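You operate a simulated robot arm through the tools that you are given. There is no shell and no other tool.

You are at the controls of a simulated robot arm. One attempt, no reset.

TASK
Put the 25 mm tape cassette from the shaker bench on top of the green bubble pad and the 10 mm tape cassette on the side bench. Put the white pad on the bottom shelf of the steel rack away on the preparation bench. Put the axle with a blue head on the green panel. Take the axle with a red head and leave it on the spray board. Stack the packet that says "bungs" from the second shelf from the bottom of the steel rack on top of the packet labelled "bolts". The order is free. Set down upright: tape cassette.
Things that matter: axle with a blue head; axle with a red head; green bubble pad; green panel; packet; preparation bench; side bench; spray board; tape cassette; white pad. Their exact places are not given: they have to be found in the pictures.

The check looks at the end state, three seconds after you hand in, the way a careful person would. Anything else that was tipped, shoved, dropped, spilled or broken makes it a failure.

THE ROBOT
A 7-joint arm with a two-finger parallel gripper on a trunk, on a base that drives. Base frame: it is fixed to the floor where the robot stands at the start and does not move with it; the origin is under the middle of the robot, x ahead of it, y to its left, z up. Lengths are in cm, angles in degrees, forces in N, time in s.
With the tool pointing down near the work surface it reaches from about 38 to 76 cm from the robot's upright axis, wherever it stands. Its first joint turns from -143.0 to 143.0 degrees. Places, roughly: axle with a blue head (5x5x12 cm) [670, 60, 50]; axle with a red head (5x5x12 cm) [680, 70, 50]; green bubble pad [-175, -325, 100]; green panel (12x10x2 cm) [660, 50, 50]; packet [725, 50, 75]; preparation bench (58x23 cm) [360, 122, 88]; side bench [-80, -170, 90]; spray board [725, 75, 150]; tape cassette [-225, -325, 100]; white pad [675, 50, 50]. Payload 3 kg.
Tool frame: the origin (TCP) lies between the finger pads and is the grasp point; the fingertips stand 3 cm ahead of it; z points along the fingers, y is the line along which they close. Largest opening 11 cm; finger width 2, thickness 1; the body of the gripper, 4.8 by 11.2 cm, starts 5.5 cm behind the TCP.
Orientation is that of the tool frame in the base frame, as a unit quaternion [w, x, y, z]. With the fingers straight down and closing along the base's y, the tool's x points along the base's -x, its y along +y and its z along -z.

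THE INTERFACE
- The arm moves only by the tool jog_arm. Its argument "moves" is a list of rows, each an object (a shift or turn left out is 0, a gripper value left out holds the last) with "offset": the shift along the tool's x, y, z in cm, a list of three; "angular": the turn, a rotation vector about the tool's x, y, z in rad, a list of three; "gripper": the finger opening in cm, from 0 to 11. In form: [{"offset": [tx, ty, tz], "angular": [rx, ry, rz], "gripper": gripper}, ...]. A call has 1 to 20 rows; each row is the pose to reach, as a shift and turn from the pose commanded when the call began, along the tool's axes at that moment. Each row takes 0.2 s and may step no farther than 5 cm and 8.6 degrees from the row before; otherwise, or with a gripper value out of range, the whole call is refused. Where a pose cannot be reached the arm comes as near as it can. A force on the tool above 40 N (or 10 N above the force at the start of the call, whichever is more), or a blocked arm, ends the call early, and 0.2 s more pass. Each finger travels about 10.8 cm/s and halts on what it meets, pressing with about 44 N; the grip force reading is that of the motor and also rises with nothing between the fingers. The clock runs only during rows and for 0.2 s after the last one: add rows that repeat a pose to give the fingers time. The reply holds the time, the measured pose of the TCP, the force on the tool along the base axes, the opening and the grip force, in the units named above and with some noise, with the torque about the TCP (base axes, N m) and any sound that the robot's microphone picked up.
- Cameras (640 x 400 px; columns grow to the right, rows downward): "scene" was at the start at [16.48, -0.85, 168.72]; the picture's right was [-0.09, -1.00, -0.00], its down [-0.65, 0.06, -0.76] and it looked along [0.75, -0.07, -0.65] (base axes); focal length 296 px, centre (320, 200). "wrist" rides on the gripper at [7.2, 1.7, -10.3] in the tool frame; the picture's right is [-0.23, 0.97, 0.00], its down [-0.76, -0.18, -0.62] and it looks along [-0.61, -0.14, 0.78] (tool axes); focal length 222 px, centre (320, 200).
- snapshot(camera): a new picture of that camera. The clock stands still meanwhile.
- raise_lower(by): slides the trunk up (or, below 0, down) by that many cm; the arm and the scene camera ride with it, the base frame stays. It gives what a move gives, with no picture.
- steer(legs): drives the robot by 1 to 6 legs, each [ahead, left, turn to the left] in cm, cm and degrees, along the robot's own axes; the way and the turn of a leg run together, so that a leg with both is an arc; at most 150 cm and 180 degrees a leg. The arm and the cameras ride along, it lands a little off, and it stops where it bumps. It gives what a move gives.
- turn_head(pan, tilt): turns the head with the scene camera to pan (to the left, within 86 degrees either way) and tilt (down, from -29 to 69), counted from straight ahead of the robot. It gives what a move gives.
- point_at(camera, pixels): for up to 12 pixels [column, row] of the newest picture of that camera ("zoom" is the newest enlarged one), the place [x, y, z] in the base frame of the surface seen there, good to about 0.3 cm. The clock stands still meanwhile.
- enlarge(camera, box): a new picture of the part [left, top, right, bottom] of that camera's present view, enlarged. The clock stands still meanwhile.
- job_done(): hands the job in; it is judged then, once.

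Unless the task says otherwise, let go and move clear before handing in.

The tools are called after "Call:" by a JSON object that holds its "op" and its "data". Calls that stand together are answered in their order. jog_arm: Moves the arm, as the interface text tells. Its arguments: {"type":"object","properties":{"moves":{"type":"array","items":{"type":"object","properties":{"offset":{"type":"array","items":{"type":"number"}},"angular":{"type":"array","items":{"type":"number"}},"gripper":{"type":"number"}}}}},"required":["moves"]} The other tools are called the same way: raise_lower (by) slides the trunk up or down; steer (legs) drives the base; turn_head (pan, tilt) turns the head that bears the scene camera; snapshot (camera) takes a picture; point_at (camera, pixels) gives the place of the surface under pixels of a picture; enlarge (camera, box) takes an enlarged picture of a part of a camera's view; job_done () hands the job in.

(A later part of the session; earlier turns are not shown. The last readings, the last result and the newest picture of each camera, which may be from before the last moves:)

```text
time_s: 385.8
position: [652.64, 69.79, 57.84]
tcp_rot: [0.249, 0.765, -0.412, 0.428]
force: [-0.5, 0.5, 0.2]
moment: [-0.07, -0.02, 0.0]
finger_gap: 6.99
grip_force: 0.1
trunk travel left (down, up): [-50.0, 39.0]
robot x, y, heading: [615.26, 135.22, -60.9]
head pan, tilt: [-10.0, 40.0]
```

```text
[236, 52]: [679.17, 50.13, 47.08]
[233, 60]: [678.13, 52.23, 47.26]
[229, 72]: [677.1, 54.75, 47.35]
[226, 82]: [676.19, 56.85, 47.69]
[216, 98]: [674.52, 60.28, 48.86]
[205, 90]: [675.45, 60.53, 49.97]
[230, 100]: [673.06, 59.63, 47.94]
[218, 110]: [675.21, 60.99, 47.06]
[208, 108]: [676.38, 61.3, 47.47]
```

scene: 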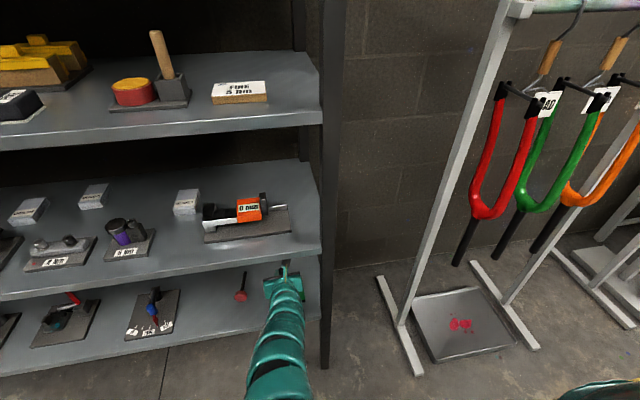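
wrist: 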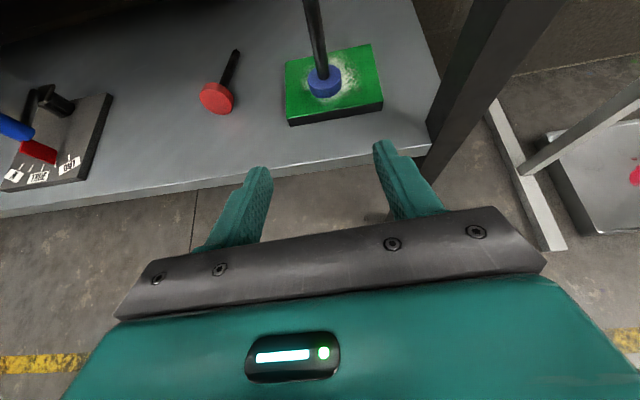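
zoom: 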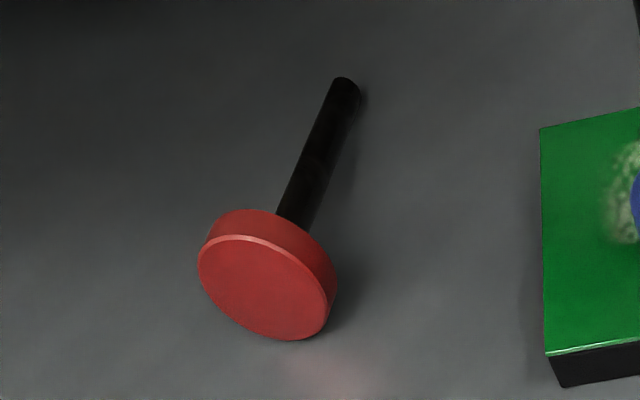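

The red axle lies along azimuth ≈-66°, head top ~z 51. I'll pitch the tool down to ~45° so the body clears the head, then align the base with the rod.

Call:
{"op": "jog_arm", "data": {"moves": [{"angular": [0, -0.09, 0]}, {"angular": [0, -0.18, 0]}, {"angular": [0, -0.26, 0]}, {"angular": [0, -0.26, 0]}]}}

Call:
{"op": "steer", "data": {"legs": [[-8, 0, 0], [0, 0, -7]]}}

Call:
{"op": "snapshot", "data": {"camera": "wrist"}}

```text
time_s: 386.8
position: [653.29, 69.95, 57.68]
tcp_rot: [0.193, 0.81, -0.434, 0.345]
force: [0.9, 0.1, -0.3]
moment: [-0.02, -0.02, -0.01]
finger_gap: 6.99
grip_force: 0.1
out of reach, approached as far as the arm can: row 3, 4
trunk travel left (down, up): [-50.0, 39.0]
robot x, y, heading: [615.67, 135.12, -60.7]
head pan, tilt: [-10.0, 40.0]
```

```text
time_s: 388.4
position: [641.01, 72.87, 57.68]
tcp_rot: [0.214, 0.782, -0.483, 0.332]
force: [0.7, 0.7, -1.4]
moment: [-0.01, -0.04, -0.04]
finger_gap: 6.99
grip_force: 0.0
trunk travel left (down, up): [-50.0, 39.0]
robot x, y, heading: [611.24, 141.87, -67.7]
head pan, tilt: [-10.0, 40.0]
```

```text
taken
```

wrist: 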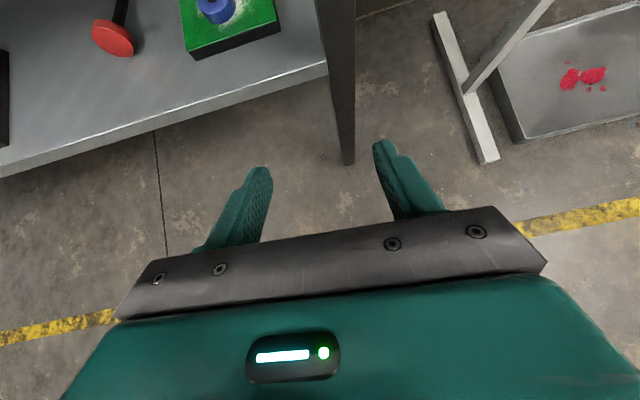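

Tool pitch is ~44°, azimuth -64.5°. Move left 26.5 then forward 19, staying at z=57.7, and look.

Call:
{"op": "steer", "data": {"legs": [[0, 26.5, 0], [19, 0, 0]]}}

Call:
{"op": "snapshot", "data": {"camera": "wrist"}}

Call:
{"op": "snapshot", "data": {"camera": "scene"}}

```text
time_s: 391.4
position: [672.58, 64.93, 57.57]
tcp_rot: [0.213, 0.782, -0.482, 0.332]
force: [0.4, 0.1, -1.6]
moment: [-0.01, -0.03, 0.0]
finger_gap: 6.99
grip_force: 0.0
trunk travel left (down, up): [-50.0, 39.0]
robot x, y, heading: [642.76, 134.47, -67.6]
head pan, tilt: [-10.0, 40.0]
```

```text
taken
```

wrist: 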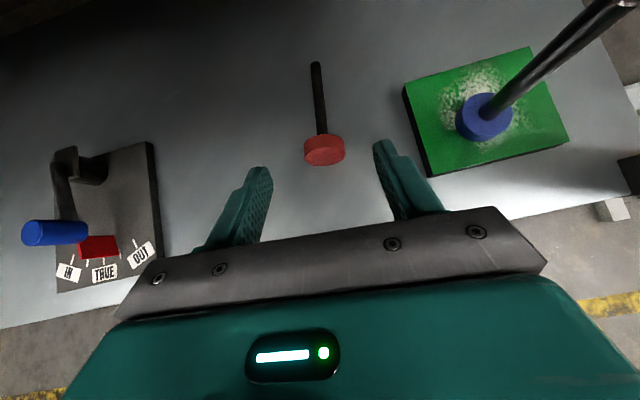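

```text
taken
```

scene: 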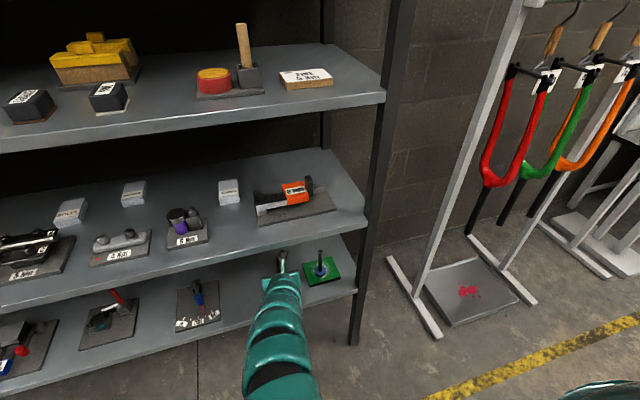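

Well aligned with the rod. Measure precisely.

Call:
{"op": "point_at", "data": {"camera": "wrist", "pixels": [[316, 65], [318, 85], [320, 105], [322, 125], [324, 140], [324, 155], [310, 150], [340, 146]]}}

```text
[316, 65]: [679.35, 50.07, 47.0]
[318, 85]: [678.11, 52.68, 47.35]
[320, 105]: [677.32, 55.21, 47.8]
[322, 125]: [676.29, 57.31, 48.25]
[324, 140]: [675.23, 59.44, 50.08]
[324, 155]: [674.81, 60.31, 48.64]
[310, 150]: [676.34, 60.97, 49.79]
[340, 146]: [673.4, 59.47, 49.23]
```

Drive forward 9.3 cm, then lower 7 cm with the trunk.

Call:
{"op": "steer", "data": {"legs": [[9.3, 0.2, 0]]}}

Call:
{"op": "raise_lower", "data": {"by": -6}}

Call:
{"op": "snapshot", "data": {"camera": "wrist"}}

```text
time_s: 392.6
position: [676.4, 56.44, 57.47]
tcp_rot: [0.212, 0.783, -0.482, 0.333]
force: [1.4, -0.1, -0.1]
moment: [-0.02, 0.02, 0.02]
finger_gap: 6.99
grip_force: 0.2
trunk travel left (down, up): [-50.0, 39.0]
robot x, y, heading: [646.46, 126.07, -67.8]
head pan, tilt: [-10.0, 40.0]
```

```text
time_s: 393.6
position: [676.28, 56.44, 51.68]
tcp_rot: [0.213, 0.782, -0.483, 0.332]
force: [0.7, 0.3, 0.6]
moment: [0.0, -0.01, 0.0]
finger_gap: 6.99
grip_force: 0.0
trunk travel left (down, up): [-44.0, 45.0]
robot x, y, heading: [647.17, 125.97, -68.0]
head pan, tilt: [-10.0, 40.0]
```

```text
taken
```

wrist: 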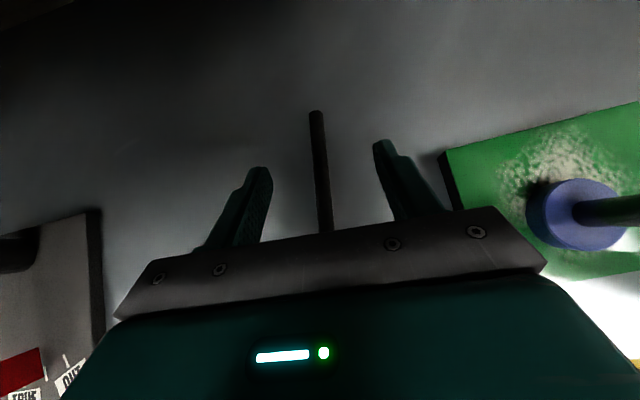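

Call:
{"op": "raise_lower", "data": {"by": -2.2}}

Call:
{"op": "snapshot", "data": {"camera": "wrist"}}

```text
time_s: 394.2
position: [676.33, 56.48, 49.36]
tcp_rot: [0.213, 0.782, -0.483, 0.333]
force: [-0.3, 0.2, -0.3]
moment: [0.0, -0.01, 0.05]
finger_gap: 6.99
grip_force: 0.2
trunk travel left (down, up): [-41.8, 47.2]
robot x, y, heading: [646.78, 126.06, -67.8]
head pan, tilt: [-10.0, 40.0]
```

```text
taken
```

wrist: 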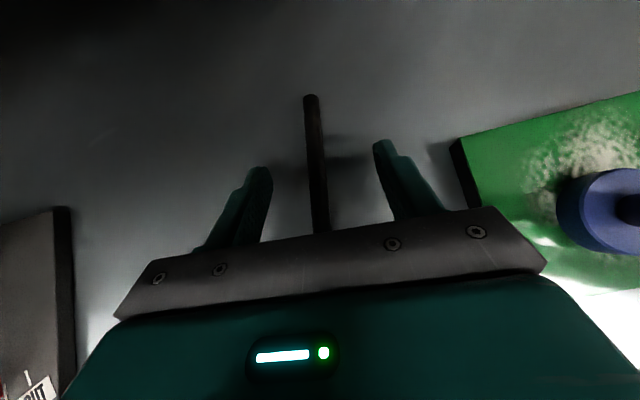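

Rod is between the fingertips. Close.

Call:
{"op": "jog_arm", "data": {"moves": [{"gripper": 5}, {"gripper": 3.5}, {"gripper": 2.2}, {"gripper": 1}, {"gripper": 0.5}, {"gripper": 0.5}]}}

Call:
{"op": "snapshot", "data": {"camera": "wrist"}}

```text
time_s: 395.6
position: [676.31, 56.47, 49.47]
tcp_rot: [0.212, 0.782, -0.482, 0.333]
force: [1.7, 0.2, 5.9]
moment: [0.37, -0.17, -0.09]
finger_gap: 0.63
grip_force: 44.1
trunk travel left (down, up): [-41.8, 47.2]
robot x, y, heading: [646.87, 125.71, -67.8]
head pan, tilt: [-10.0, 40.0]
```

```text
taken
```

wrist: 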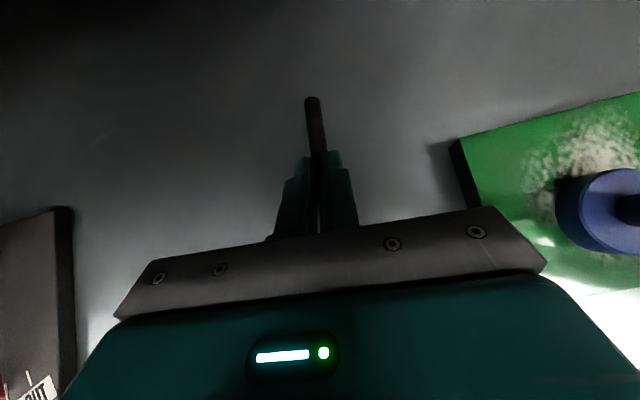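

The fingers closed to 0.63 cm — they pinched only the top of the rod. Open, lower 0.4 cm, and re-close.

Call:
{"op": "jog_arm", "data": {"moves": [{"gripper": 1.2}, {"gripper": 2.5}, {"gripper": 3.5}, {"gripper": 3.5}]}}

Call:
{"op": "raise_lower", "data": {"by": -0.4}}

Call:
{"op": "snapshot", "data": {"camera": "wrist"}}

```text
time_s: 396.6
position: [676.37, 56.42, 49.47]
tcp_rot: [0.213, 0.782, -0.483, 0.332]
force: [-1.2, 0.5, -0.5]
moment: [0.01, 0.01, -0.04]
finger_gap: 3.51
grip_force: 0.0
trunk travel left (down, up): [-41.8, 47.2]
robot x, y, heading: [646.74, 125.28, -67.8]
head pan, tilt: [-10.0, 40.0]
```

```text
time_s: 397.2
position: [676.29, 56.47, 49.07]
tcp_rot: [0.213, 0.782, -0.482, 0.333]
force: [0.6, -0.5, 0.4]
moment: [0.02, 0.03, -0.02]
finger_gap: 3.47
grip_force: 0.1
trunk travel left (down, up): [-41.4, 47.6]
robot x, y, heading: [646.75, 125.8, -67.8]
head pan, tilt: [-10.0, 40.0]
```

```text
taken
```

wrist: 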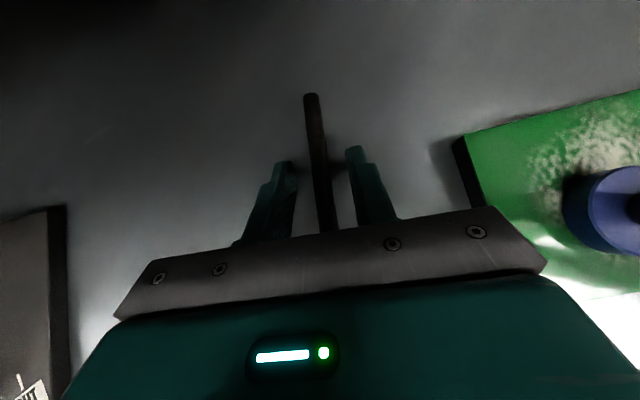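

Call:
{"op": "raise_lower", "data": {"by": -0.25}}

Call:
{"op": "jog_arm", "data": {"moves": [{"gripper": 2.5}, {"gripper": 1.8}, {"gripper": 1}, {"gripper": 0.5}, {"gripper": 0.5}]}}

Call:
{"op": "snapshot", "data": {"camera": "wrist"}}

```text
time_s: 397.7
position: [676.38, 56.38, 48.83]
tcp_rot: [0.212, 0.782, -0.482, 0.332]
force: [-0.2, -0.7, 2.1]
moment: [-0.01, -0.03, 0.02]
finger_gap: 3.5
grip_force: 0.1
trunk travel left (down, up): [-41.2, 47.9]
robot x, y, heading: [646.62, 125.85, -68.0]
head pan, tilt: [-10.0, 40.0]
```

```text
time_s: 398.9
position: [676.17, 56.51, 48.82]
tcp_rot: [0.213, 0.782, -0.482, 0.333]
force: [-0.7, -0.7, 1.1]
moment: [-0.04, -0.05, -0.06]
finger_gap: 1.07
grip_force: 43.8
trunk travel left (down, up): [-41.2, 47.9]
robot x, y, heading: [646.52, 125.82, -67.8]
head pan, tilt: [-10.0, 40.0]
```

```text
taken
```

wrist: 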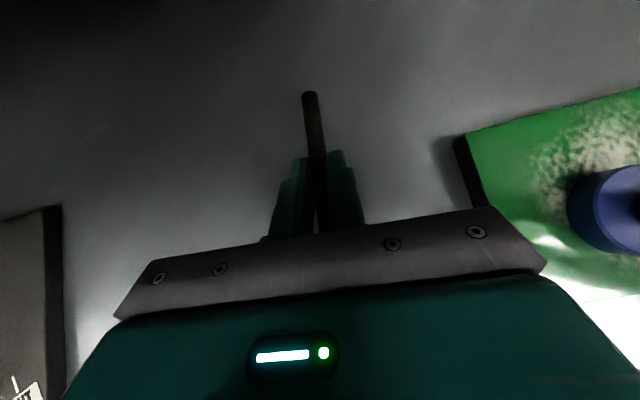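

Only a 1.07 cm chord is held — the tips are still above the rod's axis, which could slip out. Safer: grip the red head by its rim. Open, raise slightly, and back up 4.8 cm.

Call:
{"op": "jog_arm", "data": {"moves": [{"gripper": 2}, {"gripper": 4}, {"gripper": 6}, {"gripper": 7.8}, {"gripper": 7.8}]}}

Call:
{"op": "raise_lower", "data": {"by": 3}}

Call:
{"op": "steer", "data": {"legs": [[-4.8, 0.3, 0]]}}

Call:
{"op": "snapshot", "data": {"camera": "wrist"}}

```text
time_s: 400.1
position: [676.27, 56.37, 48.76]
tcp_rot: [0.213, 0.782, -0.482, 0.333]
force: [-2.8, 2.2, 4.4]
moment: [0.07, -0.14, 0.1]
finger_gap: 7.7
grip_force: 0.1
trunk travel left (down, up): [-41.2, 47.9]
robot x, y, heading: [646.43, 125.83, -68.0]
head pan, tilt: [-10.0, 40.0]
```

```text
time_s: 400.9
position: [676.18, 56.5, 51.81]
tcp_rot: [0.213, 0.782, -0.483, 0.332]
force: [0.1, -0.1, 0.0]
moment: [0.01, -0.01, -0.05]
finger_gap: 7.77
grip_force: 0.0
trunk travel left (down, up): [-44.2, 44.8]
robot x, y, heading: [646.92, 125.48, -67.7]
head pan, tilt: [-10.0, 40.0]
```

```text
time_s: 401.8
position: [674.73, 61.1, 51.78]
tcp_rot: [0.212, 0.782, -0.482, 0.332]
force: [-0.5, 0.1, 0.7]
moment: [0.0, 0.01, 0.02]
finger_gap: 7.8
grip_force: 0.1
trunk travel left (down, up): [-44.2, 44.8]
robot x, y, heading: [645.42, 130.17, -67.7]
head pan, tilt: [-10.0, 40.0]
```

```text
taken
```

wrist: 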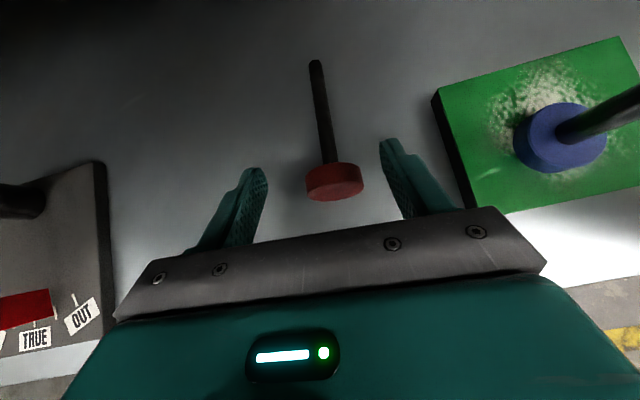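

Head is now between the fingers. Measure its position.

Call:
{"op": "point_at", "data": {"camera": "wrist", "pixels": [[335, 168], [335, 185], [310, 182], [360, 178], [335, 196], [318, 75], [325, 120]]}}

```text
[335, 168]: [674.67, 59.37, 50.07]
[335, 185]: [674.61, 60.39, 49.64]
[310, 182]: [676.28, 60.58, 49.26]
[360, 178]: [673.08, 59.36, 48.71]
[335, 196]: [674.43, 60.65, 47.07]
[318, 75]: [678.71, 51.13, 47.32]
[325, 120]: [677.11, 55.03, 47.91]
```

Head centre ≈(674.9,59.9). Centre laterally by 0.3 cm, lower 2.2 cm, and close on the rim.

Call:
{"op": "jog_arm", "data": {"moves": [{"offset": [0, 0.33, 0]}]}}

Call:
{"op": "raise_lower", "data": {"by": -2.3}}

Call:
{"op": "jog_arm", "data": {"moves": [{"gripper": 6.5}, {"gripper": 5.6}, {"gripper": 4.8}, {"gripper": 4}, {"gripper": 3}, {"gripper": 3}]}}

Call:
{"op": "snapshot", "data": {"camera": "wrist"}}

```text
time_s: 402.2
position: [674.45, 60.89, 51.77]
tcp_rot: [0.212, 0.782, -0.482, 0.333]
force: [1.0, -0.4, 0.3]
moment: [-0.01, 0.0, -0.03]
finger_gap: 7.8
grip_force: 0.0
trunk travel left (down, up): [-44.2, 44.8]
robot x, y, heading: [644.65, 130.19, -67.5]
head pan, tilt: [-10.0, 40.0]
```

```text
time_s: 402.9
position: [674.46, 60.83, 49.52]
tcp_rot: [0.213, 0.782, -0.483, 0.332]
force: [-0.7, -0.1, 0.8]
moment: [0.03, -0.01, -0.01]
finger_gap: 7.81
grip_force: 0.0
trunk travel left (down, up): [-41.8, 47.2]
robot x, y, heading: [645.13, 130.4, -67.7]
head pan, tilt: [-10.0, 40.0]
```

```text
time_s: 404.3
position: [674.51, 60.79, 49.54]
tcp_rot: [0.213, 0.782, -0.483, 0.332]
force: [-0.5, -0.4, 0.9]
moment: [0.0, -0.01, -0.04]
finger_gap: 3.95
grip_force: 43.9
trunk travel left (down, up): [-41.8, 47.2]
robot x, y, heading: [645.23, 130.22, -67.7]
head pan, tilt: [-10.0, 40.0]
```

```text
taken
```

wrist: 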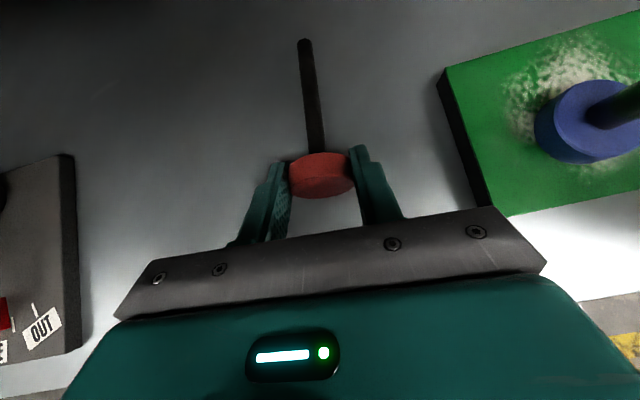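

Gripped at 3.95 cm — about the head's full diameter. Lift 3 cm and check.

Call:
{"op": "raise_lower", "data": {"by": 3}}

Call:
{"op": "snapshot", "data": {"camera": "wrist"}}

```text
time_s: 405.0
position: [674.54, 60.83, 52.44]
tcp_rot: [0.212, 0.782, -0.483, 0.333]
force: [-0.2, 0.4, -1.2]
moment: [-0.01, -0.02, 0.02]
finger_gap: 3.97
grip_force: 43.5
trunk travel left (down, up): [-44.8, 44.2]
robot x, y, heading: [645.15, 130.03, -67.8]
head pan, tilt: [-10.0, 40.0]
```

```text
taken
```

wrist: 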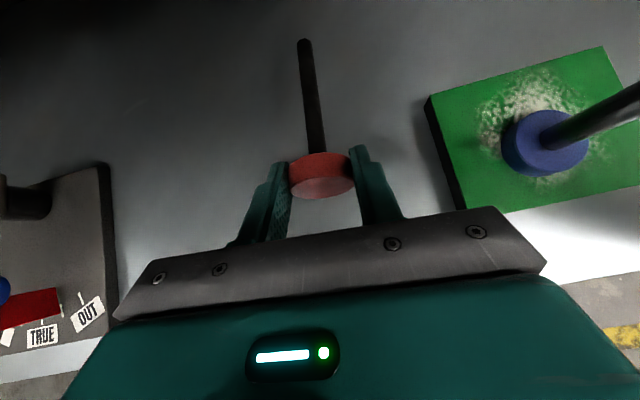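

Firmly held. Back out of the shelf and raise the trunk to the top.

Call:
{"op": "steer", "data": {"legs": [[-12, 0, 0], [-28, 0, 0]]}}

Call:
{"op": "raise_lower", "data": {"by": 40}}

Call:
{"op": "turn_head", "data": {"pan": 0, "tilt": 40}}

Call:
{"op": "snapshot", "data": {"camera": "scene"}}

```text
time_s: 407.8
position: [659.16, 98.13, 52.52]
tcp_rot: [0.213, 0.782, -0.483, 0.332]
force: [0.0, -0.2, -1.3]
moment: [0.01, 0.02, 0.0]
finger_gap: 3.94
grip_force: 43.7
trunk travel left (down, up): [-44.8, 44.2]
robot x, y, heading: [630.05, 168.13, -67.9]
head pan, tilt: [-10.0, 40.0]
```

```text
time_s: 411.6
position: [659.16, 98.02, 92.53]
tcp_rot: [0.214, 0.781, -0.484, 0.332]
force: [0.0, -0.2, -0.6]
moment: [0.02, 0.03, -0.03]
finger_gap: 3.94
grip_force: 43.6
trunk travel left (down, up): [-84.8, 4.1]
robot x, y, heading: [630.06, 167.94, -68.0]
head pan, tilt: [-10.0, 40.0]
```

```text
time_s: 412.4
position: [659.09, 98.14, 92.56]
tcp_rot: [0.213, 0.781, -0.484, 0.332]
force: [0.9, -0.1, -0.6]
moment: [0.08, 0.02, -0.02]
finger_gap: 3.95
grip_force: 43.5
trunk travel left (down, up): [-84.8, 4.1]
robot x, y, heading: [629.74, 167.73, -67.9]
head pan, tilt: [0.0, 40.0]
```

```text
taken
```

scene: 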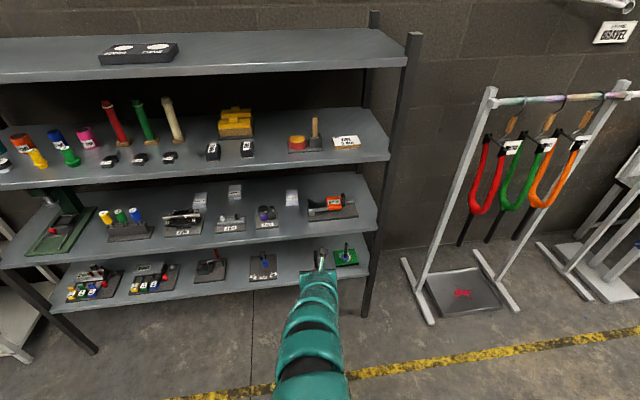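

Measure the spray board's corners.

Call:
{"op": "enlarge", "data": {"camera": "scene", "box": [85, 30, 195, 80]}}

Call:
{"op": "point_at", "data": {"camera": "scene", "pixels": [[101, 55], [113, 46], [176, 44], [174, 52], [174, 60], [102, 63], [140, 48], [300, 62], [300, 40], [60, 75], [408, 60], [140, 66]]}}

```text
5.82 times, centred on (140, 55) of scene
```

zoom: 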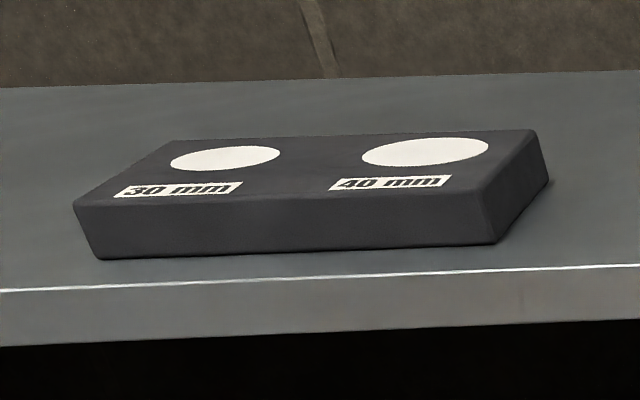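

```text
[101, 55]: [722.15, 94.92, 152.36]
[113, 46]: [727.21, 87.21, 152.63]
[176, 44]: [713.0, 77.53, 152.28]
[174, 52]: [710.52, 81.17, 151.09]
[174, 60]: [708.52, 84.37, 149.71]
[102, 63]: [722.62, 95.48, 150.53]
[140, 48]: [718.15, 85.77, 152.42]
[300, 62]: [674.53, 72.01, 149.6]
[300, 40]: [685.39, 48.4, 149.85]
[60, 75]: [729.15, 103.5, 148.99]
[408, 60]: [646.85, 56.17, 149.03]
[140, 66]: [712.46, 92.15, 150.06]
```

Board is 16×9.5 cm, centre (718,86.5), top z=152.4; the axle must lie diagonally/along it. Test how high the arm can raise with this tool pitch.

Call:
{"op": "jog_arm", "data": {"moves": [{"offset": [2.9, 0.05, -2.75]}, {"offset": [5.8, 0.1, -5.5]}, {"offset": [8.7, 0.15, -8.25]}, {"offset": [11.6, 0.2, -11]}, {"offset": [14.5, 0.25, -13.75]}]}}

Call:
{"op": "snapshot", "data": {"camera": "scene"}}

```text
time_s: 413.6
position: [663.43, 90.71, 109.13]
tcp_rot: [0.205, 0.788, -0.472, 0.338]
force: [-0.8, 0.1, -0.7]
moment: [0.03, -0.02, -0.01]
finger_gap: 3.93
grip_force: 43.8
out of reach, approached as far as the arm can: row 1, 2, 3, 4, 5
trunk travel left (down, up): [-84.8, 4.1]
robot x, y, heading: [630.02, 167.65, -68.0]
head pan, tilt: [0.0, 40.0]
```

```text
taken
```

scene: 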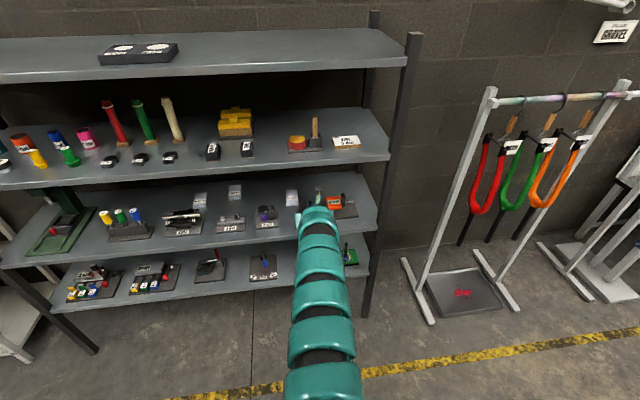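

The arm must stay nearly extended (radius ≥ ~80 at this pitch). At the new radius 84 I'll raise trunk and arm to z≈158.

Call:
{"op": "raise_lower", "data": {"by": 4}}

Call:
{"op": "jog_arm", "data": {"moves": [{"offset": [2.9, 0, -2.75]}, {"offset": [5.8, 0, -5.5]}, {"offset": [8.7, 0, -8.25]}, {"offset": [11.6, 0, -11]}, {"offset": [14.5, 0, -13.75]}, {"offset": [17.4, 0, -16.5]}]}}

```text
time_s: 414.4
position: [663.34, 90.78, 112.97]
tcp_rot: [0.205, 0.788, -0.472, 0.339]
force: [-0.3, -0.4, -0.6]
moment: [0.0, 0.03, 0.01]
finger_gap: 3.95
grip_force: 44.2
trunk travel left (down, up): [-88.9, 0.1]
robot x, y, heading: [630.09, 167.82, -67.7]
head pan, tilt: [0.0, 40.0]
```

```text
time_s: 415.8
position: [665.18, 90.24, 125.26]
tcp_rot: [0.184, 0.809, -0.436, 0.349]
force: [-0.1, 0.0, -1.4]
moment: [-0.01, 0.02, 0.0]
finger_gap: 3.97
grip_force: 44.4
out of reach, approached as far as the arm can: row 1, 2, 3, 4, 5, 6
trunk travel left (down, up): [-88.9, 0.1]
robot x, y, heading: [629.73, 167.43, -67.7]
head pan, tilt: [0.0, 40.0]
```

The orientation drifted counter-clockwise — the wrist roll is at its limit. Yaw the tool ~20° counter-clockwise to relieve it, then continue upward.

Call:
{"op": "jog_arm", "data": {"moves": [{"angular": [0.085, 0, -0.08]}, {"angular": [0.17, 0, -0.16]}, {"angular": [0.254, 0, -0.241]}, {"angular": [0.34, 0, -0.32]}]}}

Call:
{"op": "snapshot", "data": {"camera": "scene"}}

```text
time_s: 416.8
position: [665.24, 90.28, 125.36]
tcp_rot: [0.098, 0.887, -0.237, 0.384]
force: [0.9, -0.1, -0.6]
moment: [0.0, 0.03, -0.02]
finger_gap: 3.94
grip_force: 44.0
trunk travel left (down, up): [-88.9, 0.1]
robot x, y, heading: [629.73, 167.86, -67.8]
head pan, tilt: [0.0, 40.0]
```

```text
taken
```

scene: 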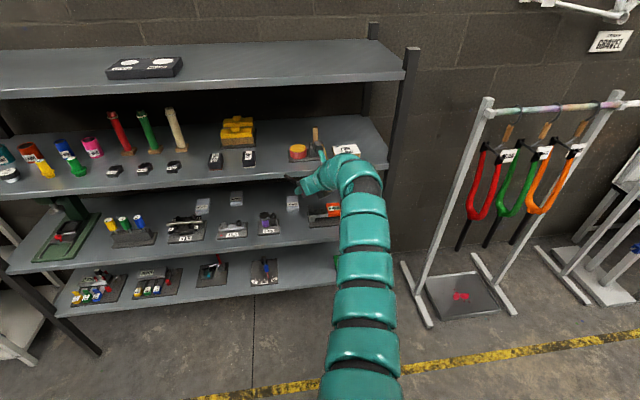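

Good. Continue upward in steps.

Call:
{"op": "jog_arm", "data": {"moves": [{"offset": [2.9, 0, -2.75]}, {"offset": [5.8, 0, -5.5]}, {"offset": [8.7, 0, -8.25]}, {"offset": [11.6, 0, -11]}, {"offset": [14.5, 0, -13.75]}, {"offset": [17.4, 0, -16.5]}, {"offset": [20.3, 0, -19.25]}, {"offset": [23.3, 0, -22]}]}}

Call:
{"op": "snapshot", "data": {"camera": "scene"}}

Call:
{"op": "snapshot", "data": {"camera": "wrist"}}

```text
time_s: 418.6
position: [662.22, 93.29, 139.47]
tcp_rot: [0.099, 0.886, -0.238, 0.384]
force: [-0.3, 0.0, -0.8]
moment: [0.05, 0.03, 0.01]
finger_gap: 3.94
grip_force: 43.7
out of reach, approached as far as the arm can: row 3, 4, 5, 6, 7, 8
trunk travel left (down, up): [-88.9, 0.1]
robot x, y, heading: [629.82, 167.52, -67.8]
head pan, tilt: [0.0, 40.0]
```

```text
taken
```

scene: 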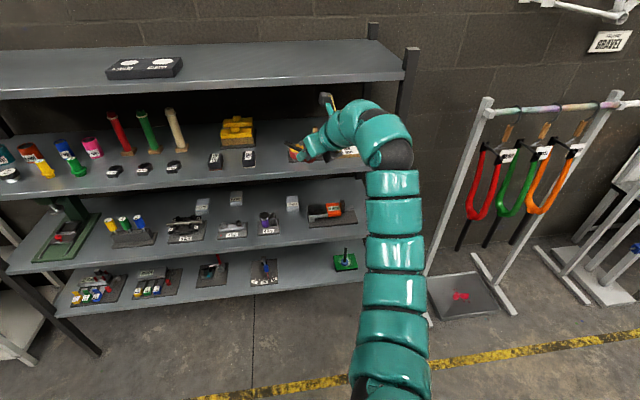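

```text
taken
```

wrist: 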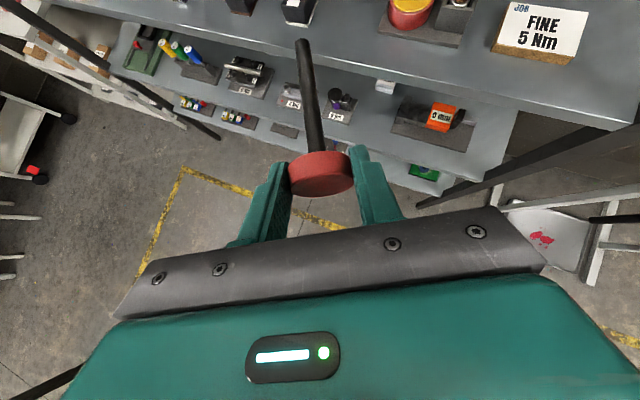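

Reached z=139 only. Try pitching the tool up a bit to see if more height becomes available.

Call:
{"op": "jog_arm", "data": {"moves": [{"angular": [0, 0.12, 0]}, {"angular": [0, 0.24, 0]}, {"offset": [2.3, 0, -1.9], "angular": [0, 0.35, 0]}, {"offset": [4.6, 0, -3.8], "angular": [0, 0.35, 0]}, {"offset": [6.9, 0, -5.7], "angular": [0, 0.35, 0]}, {"offset": [9.2, 0, -7.6], "angular": [0, 0.35, 0]}]}}

```text
time_s: 420.0
position: [662.67, 92.95, 149.35]
tcp_rot: [0.139, 0.805, -0.218, 0.533]
force: [-0.5, -1.2, -0.6]
moment: [0.0, 0.02, 0.02]
finger_gap: 3.92
grip_force: 44.0
out of reach, approached as far as the arm can: row 3, 6
trunk travel left (down, up): [-88.9, 0.1]
robot x, y, heading: [629.76, 167.69, -67.9]
head pan, tilt: [0.0, 40.0]
```

At height the tool can only be nearly horizontal, so laying the axle flat on the board isn't possible with this grip. I'll regrip it: lay it on the table behind me, then pick it from above. Turn round and look at the table first.

Call:
{"op": "steer", "data": {"legs": [[0, 0, 180]]}}

Call:
{"op": "turn_head", "data": {"pan": 0, "tilt": 45}}

Call:
{"op": "snapshot", "data": {"camera": "scene"}}

```text
time_s: 427.7
position: [597.64, 242.64, 149.26]
tcp_rot: [-0.532, 0.219, 0.806, 0.14]
force: [-0.8, -0.4, -0.4]
moment: [-0.01, -0.01, 0.01]
finger_gap: 3.97
grip_force: 44.0
trunk travel left (down, up): [-88.9, 0.1]
robot x, y, heading: [629.9, 167.76, 111.5]
head pan, tilt: [0.0, 40.0]
```

```text
time_s: 428.4
position: [597.58, 242.7, 149.29]
tcp_rot: [-0.532, 0.219, 0.806, 0.14]
force: [0.2, 0.0, -0.6]
moment: [0.0, -0.03, 0.0]
finger_gap: 3.95
grip_force: 44.3
trunk travel left (down, up): [-88.9, 0.1]
robot x, y, heading: [629.89, 167.63, 111.8]
head pan, tilt: [0.0, 45.0]
```

```text
taken
```

scene: 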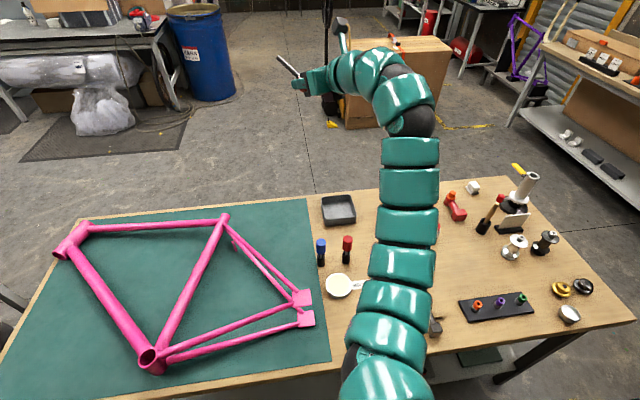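

There is free mat near (280,350) and bare wood near (340,330). Measure.

Call:
{"op": "point_at", "data": {"camera": "scene", "pixels": [[280, 350], [320, 355], [240, 372], [305, 320], [335, 325], [345, 350], [340, 290], [200, 380], [335, 372], [438, 325], [460, 350], [560, 330]]}}

```text
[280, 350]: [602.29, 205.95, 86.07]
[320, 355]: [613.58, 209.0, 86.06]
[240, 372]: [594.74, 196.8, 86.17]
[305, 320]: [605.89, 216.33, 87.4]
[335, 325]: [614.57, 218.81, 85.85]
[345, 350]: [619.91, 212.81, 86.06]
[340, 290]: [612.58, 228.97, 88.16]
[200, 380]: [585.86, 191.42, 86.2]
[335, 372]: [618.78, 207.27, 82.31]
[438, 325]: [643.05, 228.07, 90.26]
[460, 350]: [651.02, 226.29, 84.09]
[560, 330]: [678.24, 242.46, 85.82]
```

The table's bare wood at u≈640–665, v≈-130…-116 is free. Back away from the table, then lower the arm and pitch it back to ~44°.

Call:
{"op": "steer", "data": {"legs": [[-40, 0, 8]]}}

Call:
{"op": "jog_arm", "data": {"moves": [{"offset": [-3.7, 0, 1.6], "angular": [0, -0.1, 0]}, {"offset": [-7.4, 0, 3.2], "angular": [0, -0.2, 0]}, {"offset": [-11, 0, 4.7], "angular": [0, -0.3, 0]}, {"offset": [-14.7, 0, 6.3], "angular": [0, -0.36, 0]}, {"offset": [-18.4, 0, 7.9], "angular": [0, -0.36, 0]}, {"offset": [-22, 0, 9.5], "angular": [0, -0.36, 0]}, {"offset": [-25.7, 0, 11.1], "angular": [0, -0.36, 0]}, {"offset": [-29.4, 0, 12.6], "angular": [0, -0.36, 0]}, {"offset": [-33, 0, 14.2], "angular": [0, -0.36, 0]}, {"offset": [-36.7, 0, 15.8], "angular": [0, -0.36, 0]}, {"offset": [-40.4, 0, 17.4], "angular": [0, -0.36, 0]}]}}

Call:
{"op": "snapshot", "data": {"camera": "scene"}}

```text
time_s: 430.9
position: [604.88, 201.11, 149.31]
tcp_rot: [-0.54, 0.162, 0.819, 0.102]
force: [-0.6, -0.3, -0.7]
moment: [0.0, -0.02, -0.03]
finger_gap: 3.9
grip_force: 43.5
trunk travel left (down, up): [-88.9, 0.1]
robot x, y, heading: [647.74, 131.79, 119.8]
head pan, tilt: [0.0, 45.0]
```

```text
time_s: 433.3
position: [604.42, 200.92, 105.04]
tcp_rot: [-0.384, 0.178, 0.903, 0.07]
force: [-0.1, 0.2, -1.2]
moment: [-0.06, -0.02, 0.03]
finger_gap: 3.97
grip_force: 44.7
trunk travel left (down, up): [-88.9, 0.1]
robot x, y, heading: [647.19, 131.68, 119.5]
head pan, tilt: [0.0, 45.0]
```

```text
taken
```

scene: 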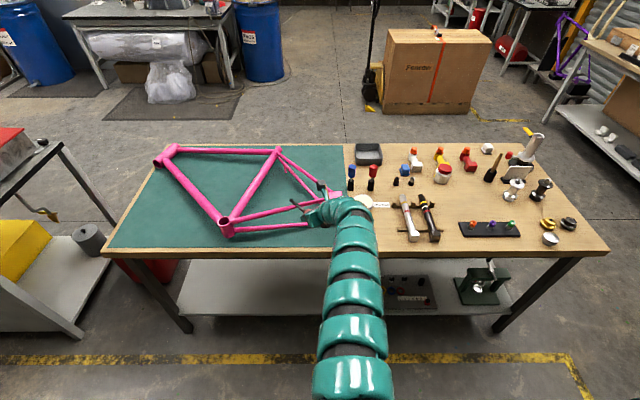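

Tool is back at 44° and z=105. Slide right 34 cm so the axle is above the free wood, then look.

Call:
{"op": "steer", "data": {"legs": [[0, -33.5, 0]]}}

Call:
{"op": "snapshot", "data": {"camera": "wrist"}}

Call:
{"op": "snapshot", "data": {"camera": "scene"}}

```text
time_s: 435.5
position: [633.79, 217.66, 105.18]
tcp_rot: [-0.385, 0.178, 0.903, 0.072]
force: [0.2, 0.4, -0.7]
moment: [0.01, -0.05, 0.0]
finger_gap: 3.95
grip_force: 44.1
trunk travel left (down, up): [-88.9, 0.1]
robot x, y, heading: [676.65, 148.28, 120.1]
head pan, tilt: [0.0, 45.0]
```

```text
taken
```

wrist: 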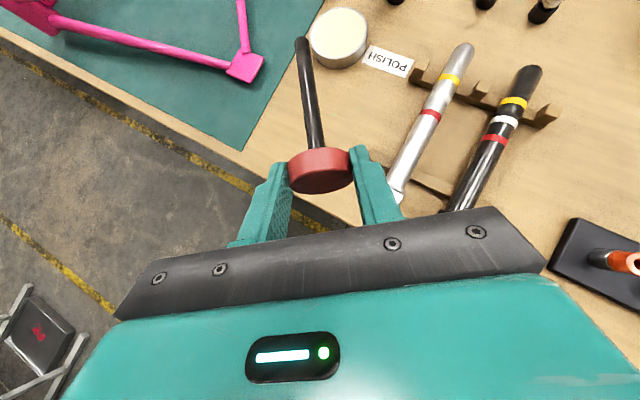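

```text
taken
```

scene: 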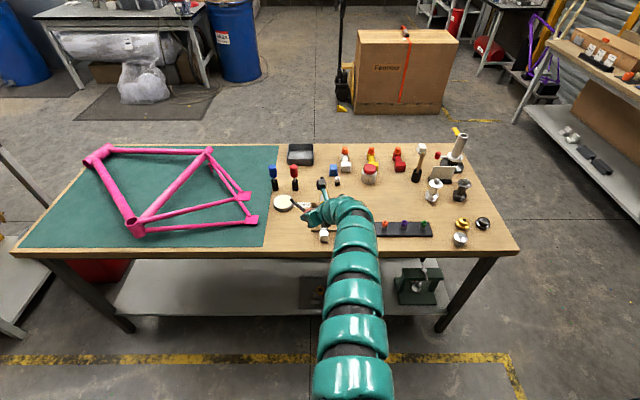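

Measure the wrench stand, dish and table edge around the drop spot.

Call:
{"op": "point_at", "data": {"camera": "wrist", "pixels": [[397, 188], [410, 160], [430, 115], [455, 200], [340, 40], [365, 60], [355, 120], [375, 140], [360, 90], [235, 148], [150, 90], [410, 90]]}}

```text
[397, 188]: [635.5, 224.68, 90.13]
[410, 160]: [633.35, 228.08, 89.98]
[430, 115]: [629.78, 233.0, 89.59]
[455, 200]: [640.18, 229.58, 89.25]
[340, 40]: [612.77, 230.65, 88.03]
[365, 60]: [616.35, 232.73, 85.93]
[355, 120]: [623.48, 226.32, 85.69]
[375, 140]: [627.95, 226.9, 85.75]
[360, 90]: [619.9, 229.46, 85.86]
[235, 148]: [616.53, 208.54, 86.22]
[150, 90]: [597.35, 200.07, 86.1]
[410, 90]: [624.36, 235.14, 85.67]
```

Shift 4.5 cm left of here, then lower the trunk to lay the axle on the wood.

Call:
{"op": "steer", "data": {"legs": [[1.0, 4.5, 0]]}}

Call:
{"op": "raise_lower", "data": {"by": -13.5}}

Call:
{"op": "snapshot", "data": {"camera": "wrist"}}

```text
time_s: 436.4
position: [628.99, 216.23, 105.23]
tcp_rot: [-0.385, 0.177, 0.903, 0.071]
force: [-0.6, -0.2, -1.2]
moment: [0.02, -0.05, 0.0]
finger_gap: 3.93
grip_force: 44.7
trunk travel left (down, up): [-88.9, 0.1]
robot x, y, heading: [672.3, 147.2, 119.8]
head pan, tilt: [0.0, 45.0]
```

```text
time_s: 438.0
position: [629.2, 216.2, 91.58]
tcp_rot: [-0.386, 0.177, 0.903, 0.07]
force: [-0.5, 0.4, -1.4]
moment: [-0.01, -0.01, 0.0]
finger_gap: 3.96
grip_force: 43.7
trunk travel left (down, up): [-75.4, 13.6]
robot x, y, heading: [672.25, 147.25, 119.8]
head pan, tilt: [0.0, 45.0]
```

```text
taken
```

wrist: 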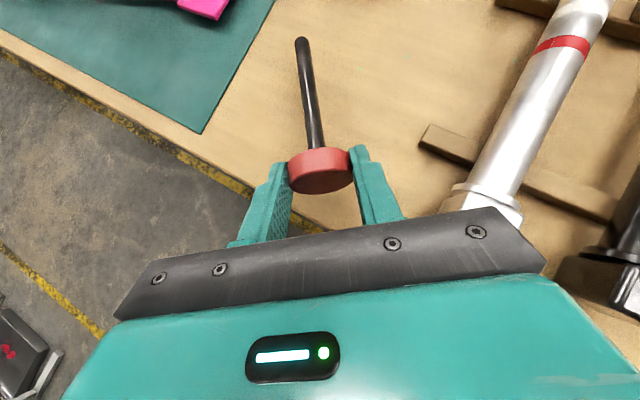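

Call:
{"op": "raise_lower", "data": {"by": -1.6}}

Call:
{"op": "jog_arm", "data": {"moves": [{"offset": [-0.07, 0, 0.07]}, {"offset": [-0.14, 0, 0.14]}, {"offset": [-0.22, 0, 0.21]}]}}

```text
time_s: 438.7
position: [629.24, 216.24, 90.09]
tcp_rot: [-0.385, 0.177, 0.903, 0.071]
force: [0.3, 0.2, -1.1]
moment: [-0.02, -0.02, 0.01]
finger_gap: 3.94
grip_force: 43.8
trunk travel left (down, up): [-73.8, 15.2]
robot x, y, heading: [672.3, 146.87, 119.7]
head pan, tilt: [0.0, 45.0]
```

```text
time_s: 439.5
position: [629.35, 216.3, 89.72]
tcp_rot: [-0.386, 0.178, 0.902, 0.072]
force: [0.6, 0.4, -0.8]
moment: [0.0, -0.03, 0.01]
finger_gap: 3.94
grip_force: 43.9
trunk travel left (down, up): [-73.8, 15.2]
robot x, y, heading: [672.2, 146.79, 119.8]
head pan, tilt: [0.0, 45.0]
```

Call:
{"op": "jog_arm", "data": {"moves": [{"offset": [-0.07, 0, 0.07]}, {"offset": [-0.14, 0, 0.14]}, {"offset": [-0.22, 0, 0.21]}, {"offset": [-0.29, 0, 0.28]}]}}

```text
time_s: 440.5
position: [629.31, 216.35, 89.55]
tcp_rot: [-0.387, 0.176, 0.902, 0.071]
force: [1.2, 1.9, 11.2]
moment: [0.6, 1.24, -0.2]
finger_gap: 3.95
grip_force: 43.9
trunk travel left (down, up): [-73.8, 15.2]
robot x, y, heading: [672.06, 147.6, 119.8]
head pan, tilt: [0.0, 45.0]
```

Rod end touches and the head is ~1 mm above the wood. Release gently.

Call:
{"op": "jog_arm", "data": {"moves": [{"offset": [0.1, 0, -0.1], "gripper": 3.95}, {"offset": [0.1, 0, -0.1], "gripper": 4.4}, {"offset": [0.1, 0, -0.1], "gripper": 5.2}, {"offset": [0.1, 0, -0.1], "gripper": 6.2}, {"offset": [0.1, 0, -0.1], "gripper": 7}]}}

Call:
{"op": "snapshot", "data": {"camera": "wrist"}}

```text
time_s: 441.7
position: [629.32, 216.28, 89.53]
tcp_rot: [-0.386, 0.178, 0.902, 0.072]
force: [0.6, -0.1, -0.6]
moment: [0.03, 0.0, -0.03]
finger_gap: 7.03
grip_force: 0.0
trunk travel left (down, up): [-73.8, 15.2]
robot x, y, heading: [672.27, 146.81, 119.9]
head pan, tilt: [0.0, 45.0]
```

```text
taken
```

wrist: 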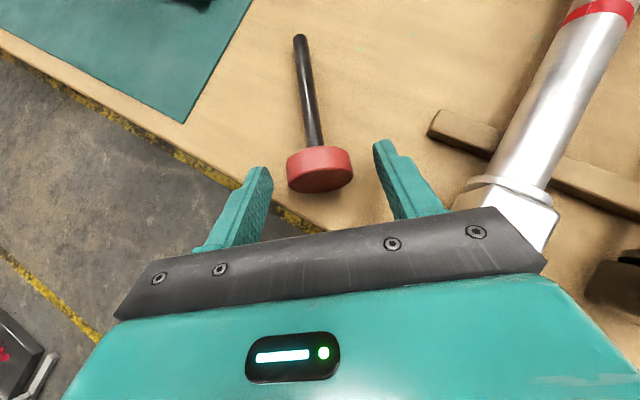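

Axle rests on the table. Raise the trunk, then rotate the gripper to point straight down (camera toward me).

Call:
{"op": "raise_lower", "data": {"by": 15}}

Call:
{"op": "jog_arm", "data": {"moves": [{"offset": [-0.5, 0, -0.5], "angular": [0.0546, 0, -0.1288]}, {"offset": [-1, 0, -1], "angular": [0.1092, 0, -0.2576]}, {"offset": [-1.5, 0, -1.6], "angular": [0.1638, 0, -0.3864]}, {"offset": [-2, 0, -2.1], "angular": [0.2184, 0, -0.5152]}, {"offset": [-2.5, 0, -2.6], "angular": [0.273, 0, -0.644]}, {"offset": [-3, 0, -3.2], "angular": [0.3276, 0, -0.7728]}, {"offset": [-3.5, 0, -3.7], "angular": [0.3822, 0, -0.9016]}, {"offset": [-4, 0, -4.2], "angular": [0.4368, 0, -1.0304]}, {"offset": [-4.5, 0, -4.7], "angular": [0.4914, 0, -1.1592]}, {"offset": [-5, 0, -5.2], "angular": [0.546, 0, -1.288]}, {"offset": [-5.5, 0, -5.8], "angular": [0.6006, 0, -1.4168]}]}}

Call:
{"op": "snapshot", "data": {"camera": "scene"}}

```text
time_s: 443.4
position: [629.18, 216.29, 104.49]
tcp_rot: [-0.385, 0.177, 0.903, 0.071]
force: [-0.4, 0.1, -0.5]
moment: [0.03, 0.0, -0.04]
finger_gap: 7.0
grip_force: 0.0
trunk travel left (down, up): [-88.8, 0.2]
robot x, y, heading: [671.81, 146.83, 119.9]
head pan, tilt: [0.0, 45.0]
```

```text
time_s: 445.8
position: [636.93, 212.93, 104.56]
tcp_rot: [-0.28, -0.556, 0.781, 0.054]
force: [0.6, 0.1, 0.5]
moment: [0.0, 0.0, 0.01]
finger_gap: 7.01
grip_force: 0.1
out of reach, approached as far as the arm can: row 11
trunk travel left (down, up): [-88.8, 0.2]
robot x, y, heading: [672.11, 146.58, 119.9]
head pan, tilt: [0.0, 45.0]
```

```text
taken
```

scene: 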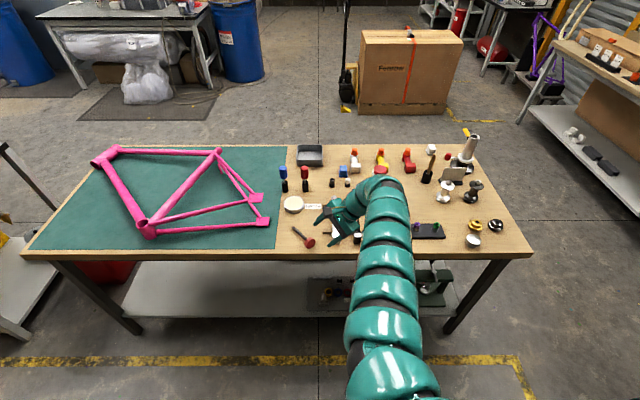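

Continue the rotation to fully vertical, pulling in 4 cm.

Call:
{"op": "jog_arm", "data": {"moves": [{"offset": [0.25, -0.26, 0], "angular": [0.055, 0, -0.1287]}, {"offset": [0.5, -0.5, 0], "angular": [0.11, 0, -0.257]}, {"offset": [0.75, -0.8, 0], "angular": [0.165, 0, -0.386]}, {"offset": [1, -1.05, 0], "angular": [0.22, 0, -0.515]}, {"offset": [1.25, -1.3, 0], "angular": [0.276, 0, -0.643]}, {"offset": [1.5, -1.6, 0], "angular": [0.331, 0, -0.772]}, {"offset": [1.75, -1.85, -0.1], "angular": [0.386, 0, -0.9]}, {"offset": [2, -2.1, -0.1], "angular": [0.441, 0, -1.029]}, {"offset": [2.25, -2.4, -0.1], "angular": [0.496, 0, -1.158]}, {"offset": [2.5, -2.65, -0.1], "angular": [0.552, 0, -1.287]}, {"offset": [2.74, -2.9, -0.1], "angular": [0.607, 0, -1.415]}, {"offset": [2.74, -2.9, -0.1], "angular": [0.6355, 0, -1.482]}]}}

Call:
{"op": "snapshot", "data": {"camera": "scene"}}

Call:
{"op": "snapshot", "data": {"camera": "wrist"}}

```text
time_s: 448.4
position: [638.56, 209.43, 104.57]
tcp_rot: [0.0, 0.982, -0.187, 0.0]
force: [-0.6, 0.0, 0.0]
moment: [0.01, 0.02, -0.04]
finger_gap: 6.98
grip_force: 0.1
out of reach, approached as far as the arm can: row 1, 2, 3, 4, 5
trunk travel left (down, up): [-88.8, 0.2]
robot x, y, heading: [672.1, 147.41, 119.7]
head pan, tilt: [0.0, 45.0]
```

```text
taken
```

scene: 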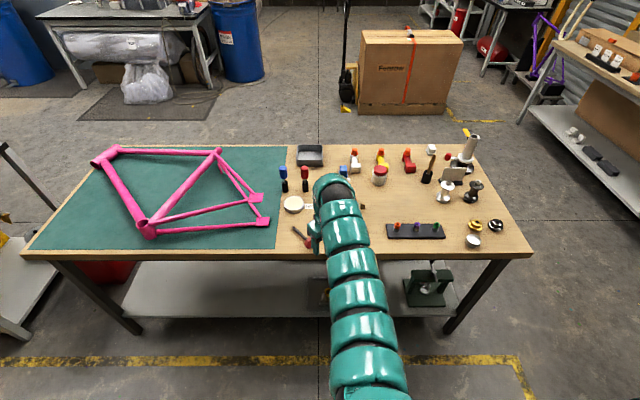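

```text
taken
```

wrist: 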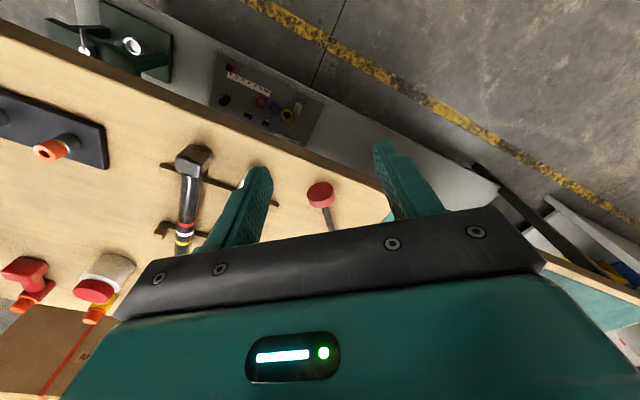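

Tool is vertical. Measure the axle's rod from the scene and wrist views.

Call:
{"op": "point_at", "data": {"camera": "wrist", "pixels": [[320, 190], [325, 212], [328, 222], [332, 230]]}}

Call:
{"op": "enlarge", "data": {"camera": "scene", "box": [270, 200, 350, 260]}}

Call:
{"op": "point_at", "data": {"camera": "scene", "pixels": [[294, 228], [297, 231], [301, 236], [305, 240], [309, 243]]}}

```text
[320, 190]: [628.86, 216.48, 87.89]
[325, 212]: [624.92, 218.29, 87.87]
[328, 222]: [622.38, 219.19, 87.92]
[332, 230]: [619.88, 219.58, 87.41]
```

```text
6.67 times, centred on (310, 230) of scene
```

zoom: 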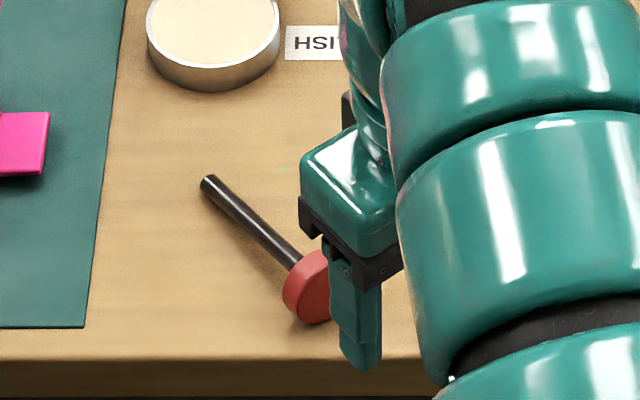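

```text
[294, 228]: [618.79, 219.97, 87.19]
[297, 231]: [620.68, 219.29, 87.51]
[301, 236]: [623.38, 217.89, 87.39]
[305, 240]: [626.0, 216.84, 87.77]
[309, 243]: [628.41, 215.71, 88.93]
```

Drive so the TCP is above the rod at (623.7,218.1).

Call:
{"op": "steer", "data": {"legs": [[14.9, 8.6, 0]]}}

Call:
{"op": "snapshot", "data": {"camera": "wrist"}}

```text
time_s: 449.9
position: [623.78, 218.22, 104.47]
tcp_rot: [0.0, 0.982, -0.188, 0.0]
force: [-0.2, -0.5, -0.1]
moment: [-0.02, 0.0, 0.01]
finger_gap: 7.0
grip_force: 0.0
trunk travel left (down, up): [-88.8, 0.2]
robot x, y, heading: [657.09, 155.86, 119.9]
head pan, tilt: [0.0, 45.0]
```

```text
taken
```

wrist: 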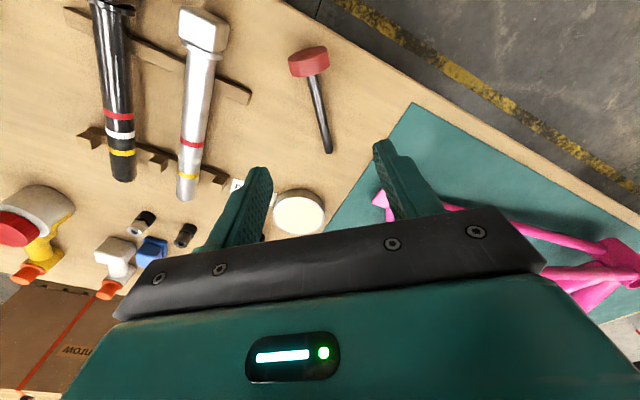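

Call:
{"op": "raise_lower", "data": {"by": -11.5}}

Call:
{"op": "snapshot", "data": {"camera": "wrist"}}

Call:
{"op": "point_at", "data": {"camera": "wrist", "pixels": [[330, 130], [325, 90]]}}

```text
time_s: 451.4
position: [623.89, 218.22, 93.09]
tcp_rot: [0.0, 0.982, -0.188, 0.0]
force: [-0.8, -0.7, 0.1]
moment: [0.0, -0.03, -0.02]
finger_gap: 7.01
grip_force: 0.0
trunk travel left (down, up): [-77.3, 11.7]
robot x, y, heading: [657.35, 155.73, 119.9]
head pan, tilt: [0.0, 45.0]
```

```text
taken
```

wrist: 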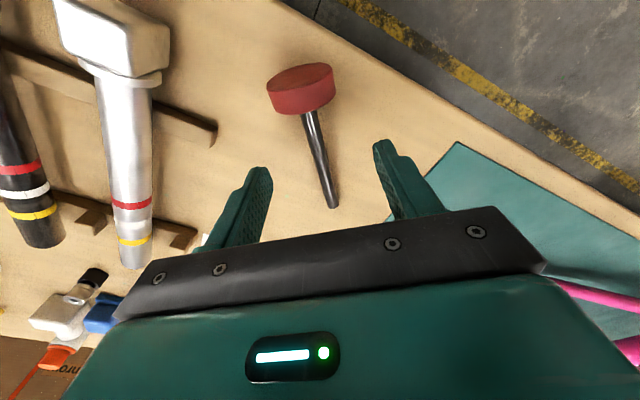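

```text
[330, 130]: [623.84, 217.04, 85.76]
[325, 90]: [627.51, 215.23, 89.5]
```

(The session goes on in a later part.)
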